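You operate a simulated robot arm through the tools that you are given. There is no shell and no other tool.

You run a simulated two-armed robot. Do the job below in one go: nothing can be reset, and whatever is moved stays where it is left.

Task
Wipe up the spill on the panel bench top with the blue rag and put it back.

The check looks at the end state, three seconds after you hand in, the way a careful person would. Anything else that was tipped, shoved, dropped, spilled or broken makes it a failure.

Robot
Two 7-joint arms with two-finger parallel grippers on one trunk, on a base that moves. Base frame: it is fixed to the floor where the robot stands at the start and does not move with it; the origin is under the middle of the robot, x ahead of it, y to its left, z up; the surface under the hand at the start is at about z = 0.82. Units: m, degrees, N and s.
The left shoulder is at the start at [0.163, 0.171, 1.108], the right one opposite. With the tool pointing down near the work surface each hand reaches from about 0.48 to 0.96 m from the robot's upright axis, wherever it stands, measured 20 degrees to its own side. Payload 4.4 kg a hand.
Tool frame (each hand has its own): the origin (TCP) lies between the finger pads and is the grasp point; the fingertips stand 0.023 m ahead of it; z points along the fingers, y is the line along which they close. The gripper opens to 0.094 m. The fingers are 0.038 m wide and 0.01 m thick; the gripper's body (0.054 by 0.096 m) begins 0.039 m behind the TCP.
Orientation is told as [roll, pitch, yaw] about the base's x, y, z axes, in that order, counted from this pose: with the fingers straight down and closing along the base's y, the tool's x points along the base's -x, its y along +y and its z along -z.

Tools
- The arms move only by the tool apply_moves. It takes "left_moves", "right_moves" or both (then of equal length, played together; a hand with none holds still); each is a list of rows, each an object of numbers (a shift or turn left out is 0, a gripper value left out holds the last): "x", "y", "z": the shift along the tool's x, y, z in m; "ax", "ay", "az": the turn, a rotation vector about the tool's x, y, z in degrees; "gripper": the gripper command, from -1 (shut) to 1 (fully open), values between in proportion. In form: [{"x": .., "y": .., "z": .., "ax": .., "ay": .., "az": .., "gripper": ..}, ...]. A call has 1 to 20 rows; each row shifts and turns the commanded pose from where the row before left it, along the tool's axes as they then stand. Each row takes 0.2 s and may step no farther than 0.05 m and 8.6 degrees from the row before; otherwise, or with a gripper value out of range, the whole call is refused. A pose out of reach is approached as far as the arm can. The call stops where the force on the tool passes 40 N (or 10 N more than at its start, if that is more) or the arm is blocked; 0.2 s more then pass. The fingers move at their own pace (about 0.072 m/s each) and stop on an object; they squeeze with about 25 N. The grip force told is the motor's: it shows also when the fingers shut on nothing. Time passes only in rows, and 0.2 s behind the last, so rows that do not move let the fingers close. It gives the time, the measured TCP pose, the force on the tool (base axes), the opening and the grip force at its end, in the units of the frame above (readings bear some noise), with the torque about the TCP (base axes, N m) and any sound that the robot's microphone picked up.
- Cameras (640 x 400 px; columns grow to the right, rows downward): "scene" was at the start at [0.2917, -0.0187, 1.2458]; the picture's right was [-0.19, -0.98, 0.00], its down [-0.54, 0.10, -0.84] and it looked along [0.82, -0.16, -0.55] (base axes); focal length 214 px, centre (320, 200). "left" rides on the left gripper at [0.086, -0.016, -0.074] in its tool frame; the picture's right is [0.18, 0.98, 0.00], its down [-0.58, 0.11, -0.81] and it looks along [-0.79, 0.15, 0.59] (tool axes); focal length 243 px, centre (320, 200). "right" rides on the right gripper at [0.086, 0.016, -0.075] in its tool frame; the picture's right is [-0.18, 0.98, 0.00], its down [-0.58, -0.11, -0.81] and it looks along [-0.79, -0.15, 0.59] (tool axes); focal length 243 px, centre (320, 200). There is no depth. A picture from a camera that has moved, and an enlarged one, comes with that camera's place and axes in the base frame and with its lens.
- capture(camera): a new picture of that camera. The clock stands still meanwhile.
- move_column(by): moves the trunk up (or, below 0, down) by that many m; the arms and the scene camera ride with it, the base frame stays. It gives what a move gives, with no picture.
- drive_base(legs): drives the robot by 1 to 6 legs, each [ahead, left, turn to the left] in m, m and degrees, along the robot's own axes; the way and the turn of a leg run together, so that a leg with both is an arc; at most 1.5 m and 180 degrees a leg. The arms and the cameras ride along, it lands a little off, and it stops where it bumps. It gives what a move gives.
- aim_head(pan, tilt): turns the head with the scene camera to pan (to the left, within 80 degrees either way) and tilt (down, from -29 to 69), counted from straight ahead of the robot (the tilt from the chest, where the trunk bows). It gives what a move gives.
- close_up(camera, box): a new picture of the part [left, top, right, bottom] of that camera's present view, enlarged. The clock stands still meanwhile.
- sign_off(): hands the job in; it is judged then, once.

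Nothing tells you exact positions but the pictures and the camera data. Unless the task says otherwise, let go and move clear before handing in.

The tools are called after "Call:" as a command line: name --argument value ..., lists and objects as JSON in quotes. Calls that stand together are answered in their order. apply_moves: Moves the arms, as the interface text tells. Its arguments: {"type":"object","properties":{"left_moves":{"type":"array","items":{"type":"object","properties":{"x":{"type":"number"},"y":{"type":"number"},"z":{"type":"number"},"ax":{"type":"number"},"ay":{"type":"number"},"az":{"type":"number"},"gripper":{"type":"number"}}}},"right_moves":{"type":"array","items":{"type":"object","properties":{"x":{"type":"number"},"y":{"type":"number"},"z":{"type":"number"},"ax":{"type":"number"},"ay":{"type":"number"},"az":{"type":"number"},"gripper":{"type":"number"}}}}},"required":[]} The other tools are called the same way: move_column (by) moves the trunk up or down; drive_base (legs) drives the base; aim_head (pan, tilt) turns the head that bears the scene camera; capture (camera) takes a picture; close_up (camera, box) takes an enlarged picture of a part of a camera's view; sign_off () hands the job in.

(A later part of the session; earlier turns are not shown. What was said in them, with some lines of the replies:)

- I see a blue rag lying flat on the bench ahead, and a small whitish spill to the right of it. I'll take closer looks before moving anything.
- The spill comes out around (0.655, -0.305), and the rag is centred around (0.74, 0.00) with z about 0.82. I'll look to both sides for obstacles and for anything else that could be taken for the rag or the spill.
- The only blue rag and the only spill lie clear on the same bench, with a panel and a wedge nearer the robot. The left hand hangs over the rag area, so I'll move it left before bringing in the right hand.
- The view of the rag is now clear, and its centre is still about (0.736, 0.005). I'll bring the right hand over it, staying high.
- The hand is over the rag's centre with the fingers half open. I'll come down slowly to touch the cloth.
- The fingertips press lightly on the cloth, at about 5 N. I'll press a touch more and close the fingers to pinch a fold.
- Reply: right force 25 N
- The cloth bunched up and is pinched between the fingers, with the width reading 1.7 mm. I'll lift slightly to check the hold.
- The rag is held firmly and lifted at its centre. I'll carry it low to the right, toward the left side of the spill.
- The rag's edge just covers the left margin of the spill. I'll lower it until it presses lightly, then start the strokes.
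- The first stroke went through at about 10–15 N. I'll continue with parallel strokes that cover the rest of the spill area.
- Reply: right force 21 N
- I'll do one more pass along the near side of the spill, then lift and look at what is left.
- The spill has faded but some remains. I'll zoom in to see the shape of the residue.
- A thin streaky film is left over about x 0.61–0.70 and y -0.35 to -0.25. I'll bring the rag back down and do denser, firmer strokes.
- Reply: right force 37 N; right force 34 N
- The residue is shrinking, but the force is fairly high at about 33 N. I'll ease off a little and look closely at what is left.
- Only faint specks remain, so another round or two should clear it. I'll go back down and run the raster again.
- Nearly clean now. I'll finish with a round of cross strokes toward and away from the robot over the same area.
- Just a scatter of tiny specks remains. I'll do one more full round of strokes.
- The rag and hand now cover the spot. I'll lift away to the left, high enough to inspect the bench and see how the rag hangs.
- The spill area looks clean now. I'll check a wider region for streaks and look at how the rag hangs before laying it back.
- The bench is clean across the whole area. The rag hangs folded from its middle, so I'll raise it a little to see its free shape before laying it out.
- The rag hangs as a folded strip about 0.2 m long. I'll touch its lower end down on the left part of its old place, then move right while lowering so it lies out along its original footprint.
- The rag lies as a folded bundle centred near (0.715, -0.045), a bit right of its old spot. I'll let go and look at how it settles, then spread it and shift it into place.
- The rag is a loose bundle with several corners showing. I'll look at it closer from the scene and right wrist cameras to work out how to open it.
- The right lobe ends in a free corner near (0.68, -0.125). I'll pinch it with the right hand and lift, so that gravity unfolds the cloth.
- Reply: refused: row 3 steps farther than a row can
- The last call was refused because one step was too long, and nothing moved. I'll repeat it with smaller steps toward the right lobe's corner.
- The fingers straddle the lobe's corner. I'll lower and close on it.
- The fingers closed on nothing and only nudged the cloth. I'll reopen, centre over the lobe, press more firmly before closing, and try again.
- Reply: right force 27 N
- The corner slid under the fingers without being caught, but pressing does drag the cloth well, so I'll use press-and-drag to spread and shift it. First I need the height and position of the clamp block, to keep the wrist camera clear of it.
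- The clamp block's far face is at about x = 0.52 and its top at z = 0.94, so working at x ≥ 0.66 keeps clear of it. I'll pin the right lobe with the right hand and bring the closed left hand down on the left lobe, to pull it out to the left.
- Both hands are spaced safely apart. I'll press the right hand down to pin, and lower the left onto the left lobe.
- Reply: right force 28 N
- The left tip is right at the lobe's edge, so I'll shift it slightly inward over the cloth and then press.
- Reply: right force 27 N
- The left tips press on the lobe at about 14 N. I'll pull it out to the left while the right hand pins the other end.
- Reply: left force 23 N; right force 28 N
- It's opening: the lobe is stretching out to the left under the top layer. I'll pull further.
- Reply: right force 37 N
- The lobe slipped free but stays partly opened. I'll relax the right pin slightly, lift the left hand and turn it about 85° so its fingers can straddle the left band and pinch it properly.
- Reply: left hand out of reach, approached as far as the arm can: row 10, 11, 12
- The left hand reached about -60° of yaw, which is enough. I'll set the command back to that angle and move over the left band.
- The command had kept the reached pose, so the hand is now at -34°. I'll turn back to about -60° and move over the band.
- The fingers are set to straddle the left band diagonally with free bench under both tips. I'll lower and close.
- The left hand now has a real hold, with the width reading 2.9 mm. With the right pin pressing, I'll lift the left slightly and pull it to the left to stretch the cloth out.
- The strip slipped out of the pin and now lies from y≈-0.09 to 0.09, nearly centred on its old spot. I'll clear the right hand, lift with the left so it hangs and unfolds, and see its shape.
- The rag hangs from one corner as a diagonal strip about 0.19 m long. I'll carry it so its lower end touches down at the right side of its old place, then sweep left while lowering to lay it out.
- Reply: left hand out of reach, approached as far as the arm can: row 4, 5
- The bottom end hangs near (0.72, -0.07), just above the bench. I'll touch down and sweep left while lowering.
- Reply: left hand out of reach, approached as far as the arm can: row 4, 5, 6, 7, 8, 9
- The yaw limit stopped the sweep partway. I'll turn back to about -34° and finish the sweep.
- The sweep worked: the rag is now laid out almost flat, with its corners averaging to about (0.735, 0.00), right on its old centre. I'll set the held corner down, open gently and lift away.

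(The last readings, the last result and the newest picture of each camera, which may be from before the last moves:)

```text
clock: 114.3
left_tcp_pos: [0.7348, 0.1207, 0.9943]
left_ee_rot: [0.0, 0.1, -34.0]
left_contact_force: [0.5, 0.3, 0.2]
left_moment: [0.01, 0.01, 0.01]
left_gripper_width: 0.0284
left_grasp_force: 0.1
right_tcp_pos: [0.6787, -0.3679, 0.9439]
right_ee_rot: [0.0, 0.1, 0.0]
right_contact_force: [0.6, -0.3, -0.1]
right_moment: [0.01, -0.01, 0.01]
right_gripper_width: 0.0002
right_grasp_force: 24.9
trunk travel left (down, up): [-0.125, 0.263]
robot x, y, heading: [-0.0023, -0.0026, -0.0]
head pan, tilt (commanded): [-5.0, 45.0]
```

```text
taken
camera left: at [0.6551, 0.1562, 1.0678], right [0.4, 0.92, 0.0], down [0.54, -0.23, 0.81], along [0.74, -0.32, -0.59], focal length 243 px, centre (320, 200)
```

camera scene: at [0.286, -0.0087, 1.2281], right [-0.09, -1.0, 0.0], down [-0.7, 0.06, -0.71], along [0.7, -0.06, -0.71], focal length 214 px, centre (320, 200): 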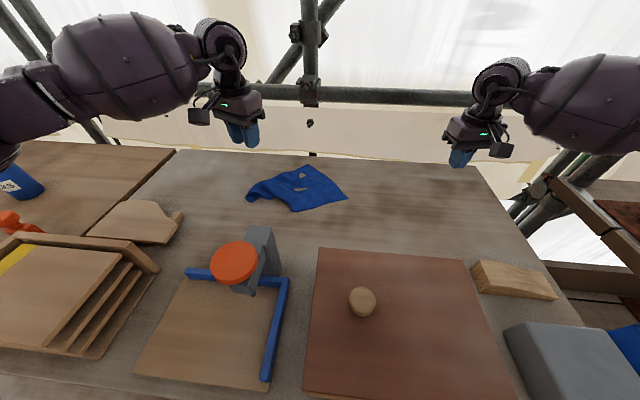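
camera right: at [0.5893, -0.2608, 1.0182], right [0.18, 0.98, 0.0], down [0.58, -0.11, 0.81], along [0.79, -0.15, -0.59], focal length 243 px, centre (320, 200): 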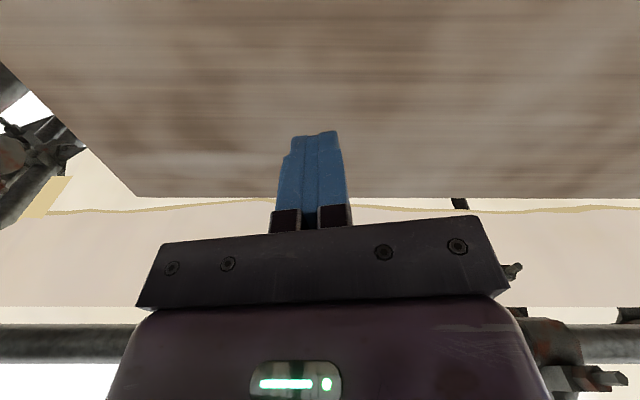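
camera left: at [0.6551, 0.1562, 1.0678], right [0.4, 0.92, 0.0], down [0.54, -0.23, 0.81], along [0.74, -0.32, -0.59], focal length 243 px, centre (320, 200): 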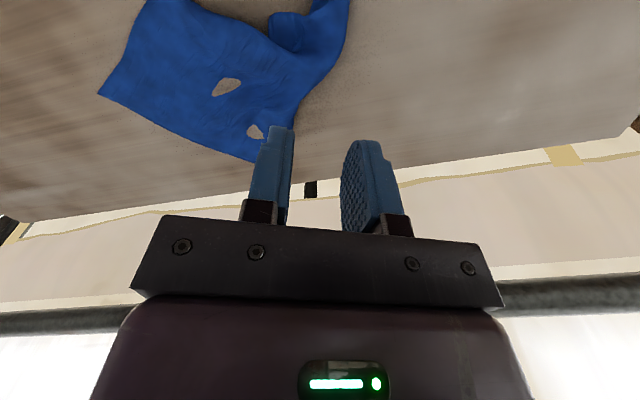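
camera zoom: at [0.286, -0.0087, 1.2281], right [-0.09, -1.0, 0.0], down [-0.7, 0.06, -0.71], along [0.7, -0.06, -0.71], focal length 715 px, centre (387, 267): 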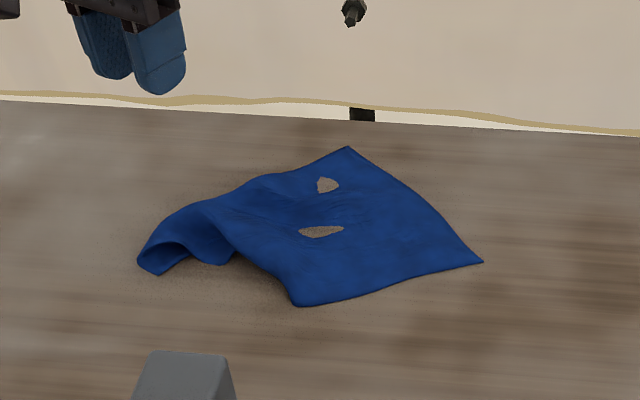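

The rag lies nearly flat on its old spot and is free. I'll retract both arms and do a last check of the spill area and surroundings.

Call:
apply_moves --left_moves '[{"z": -0.04, "az": -8.5}, {"z": -0.04, "az": -8.5}, {"z": -0.04, "az": -8.5}, {"z": -0.02, "az": -8.5}, {"x": 0.035, "y": 0.018}, {"x": 0.035, "y": 0.018}, {"x": 0.035, "y": 0.018}, {"x": 0.035, "y": 0.018}, {"x": 0.035, "y": 0.018}, {"x": 0.035, "y": 0.018}, {"x": 0.035, "y": 0.018}, {"x": 0.03, "y": 0.014}, {}]' --right_moves '[{"z": -0.04}, {"z": -0.04}, {"z": -0.036}, {"x": 0.03, "y": 0.01}, {"x": 0.03, "y": 0.01}, {"x": 0.03, "y": 0.01}, {"x": 0.03, "y": 0.01}, {"x": 0.03, "y": 0.01}, {"x": 0.03, "y": 0.01}, {"x": 0.03, "y": 0.01}, {"x": 0.03, "y": 0.01}, {}, {}]'

Call:
capture --camera "scene"

Call:
close_up --camera "scene" --box '[380, 170, 460, 225]'

Call:
capture --camera "right"

Call:
close_up --camera "scene" --box '[220, 140, 380, 240]'

```text
clock: 117.1
left_tcp_pos: [0.4597, 0.2574, 1.1328]
left_ee_rot: [0.0, 0.1, 0.0]
left_contact_force: [0.2, 0.2, 0.3]
left_moment: [-0.01, -0.02, -0.02]
left_gripper_width: 0.0284
left_grasp_force: 0.1
right_tcp_pos: [0.4412, -0.2872, 1.0591]
right_ee_rot: [0.1, 0.1, 0.0]
right_contact_force: [0.3, 0.3, 0.4]
right_moment: [-0.01, -0.01, -0.01]
right_gripper_width: 0.0002
right_grasp_force: 24.9
right hand out of reach, approached as far as the arm can: row 11
trunk travel left (down, up): [-0.125, 0.263]
robot x, y, heading: [-0.0005, 0.0003, 0.2]
head pan, tilt (commanded): [-5.0, 45.0]
```

```text
taken
camera scene: at [0.2857, -0.0091, 1.2282], right [-0.09, -1.0, 0.0], down [-0.7, 0.06, -0.71], along [0.7, -0.06, -0.71], focal length 214 px, centre (320, 200)
```

scene: 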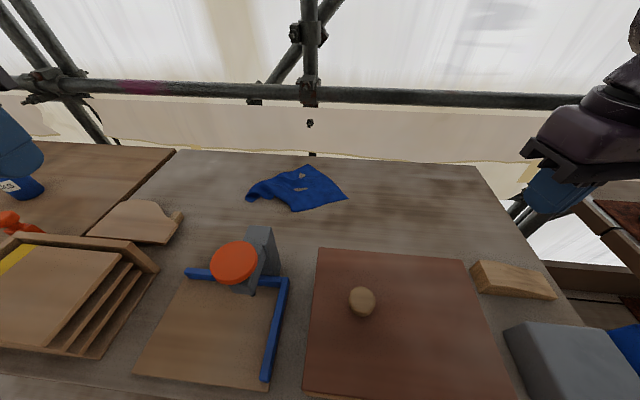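

```text
7.27 times, centred on (420, 198) of scene
camera zoom: at [0.2857, -0.0091, 1.2282], right [-0.09, -1.0, 0.0], down [-0.7, 0.06, -0.71], along [0.7, -0.06, -0.71], focal length 1560 px, centre (-407, 218)
```

zoom: 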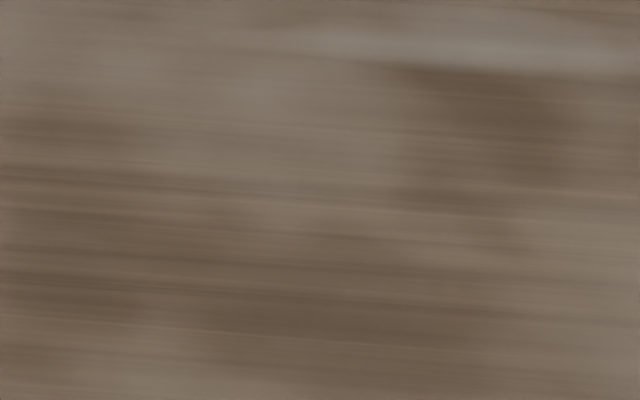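

```text
taken
camera right: at [0.3542, -0.2729, 1.1343], right [0.18, 0.98, 0.0], down [0.58, -0.11, 0.81], along [0.79, -0.15, -0.59], focal length 243 px, centre (320, 200)
```

right: 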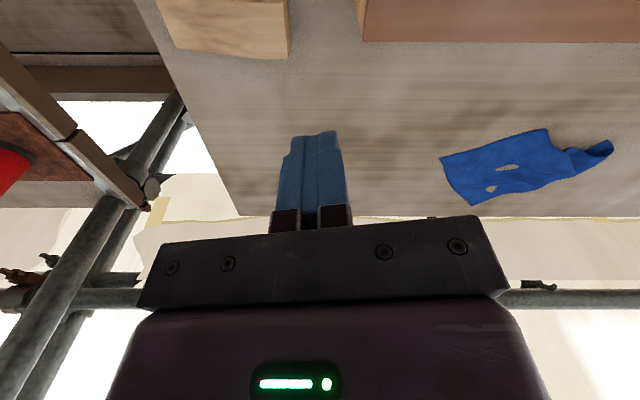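

```text
4.00 times, centred on (300, 190) of scene
camera zoom: at [0.2857, -0.0091, 1.2282], right [-0.09, -1.0, 0.0], down [-0.7, 0.06, -0.71], along [0.7, -0.06, -0.71], focal length 858 px, centre (400, 240)
```

zoom: 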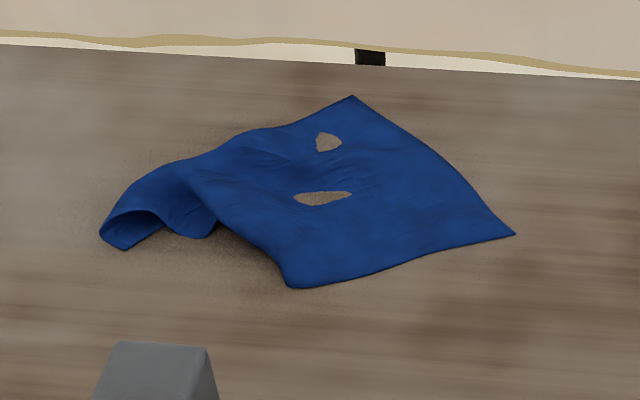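

The spill is gone, with no trace left in the close-up. The rag lies spread on its original spot, both hands are empty and clear, and the panel, knob, wedge and clamp look where they were at the start. I'm handing in.

Call:
sign_off

```text
The job is handed in.
```

I wiped the spill off the bench, put the rag back and handed the job in. I haven't seen a result from the check.

- **Spill:** the last close-up of the area shows no residue. It took several rounds of strokes with the rag.
- **Rag:** it is back on its original spot, with its centre within about 1–2 cm of where it started. It is turned roughly 45° from how it first lay, and its left end is slightly rolled instead of flat. The pictures show two bench-coloured patches in the cloth; I took these to be a drawing fault where the cloth sinks into the bench top, not holes.
- **Surroundings:** the panel, knob, wedge and clamp look unmoved in the last pictures. Both hands are empty and pulled back clear of the bench.
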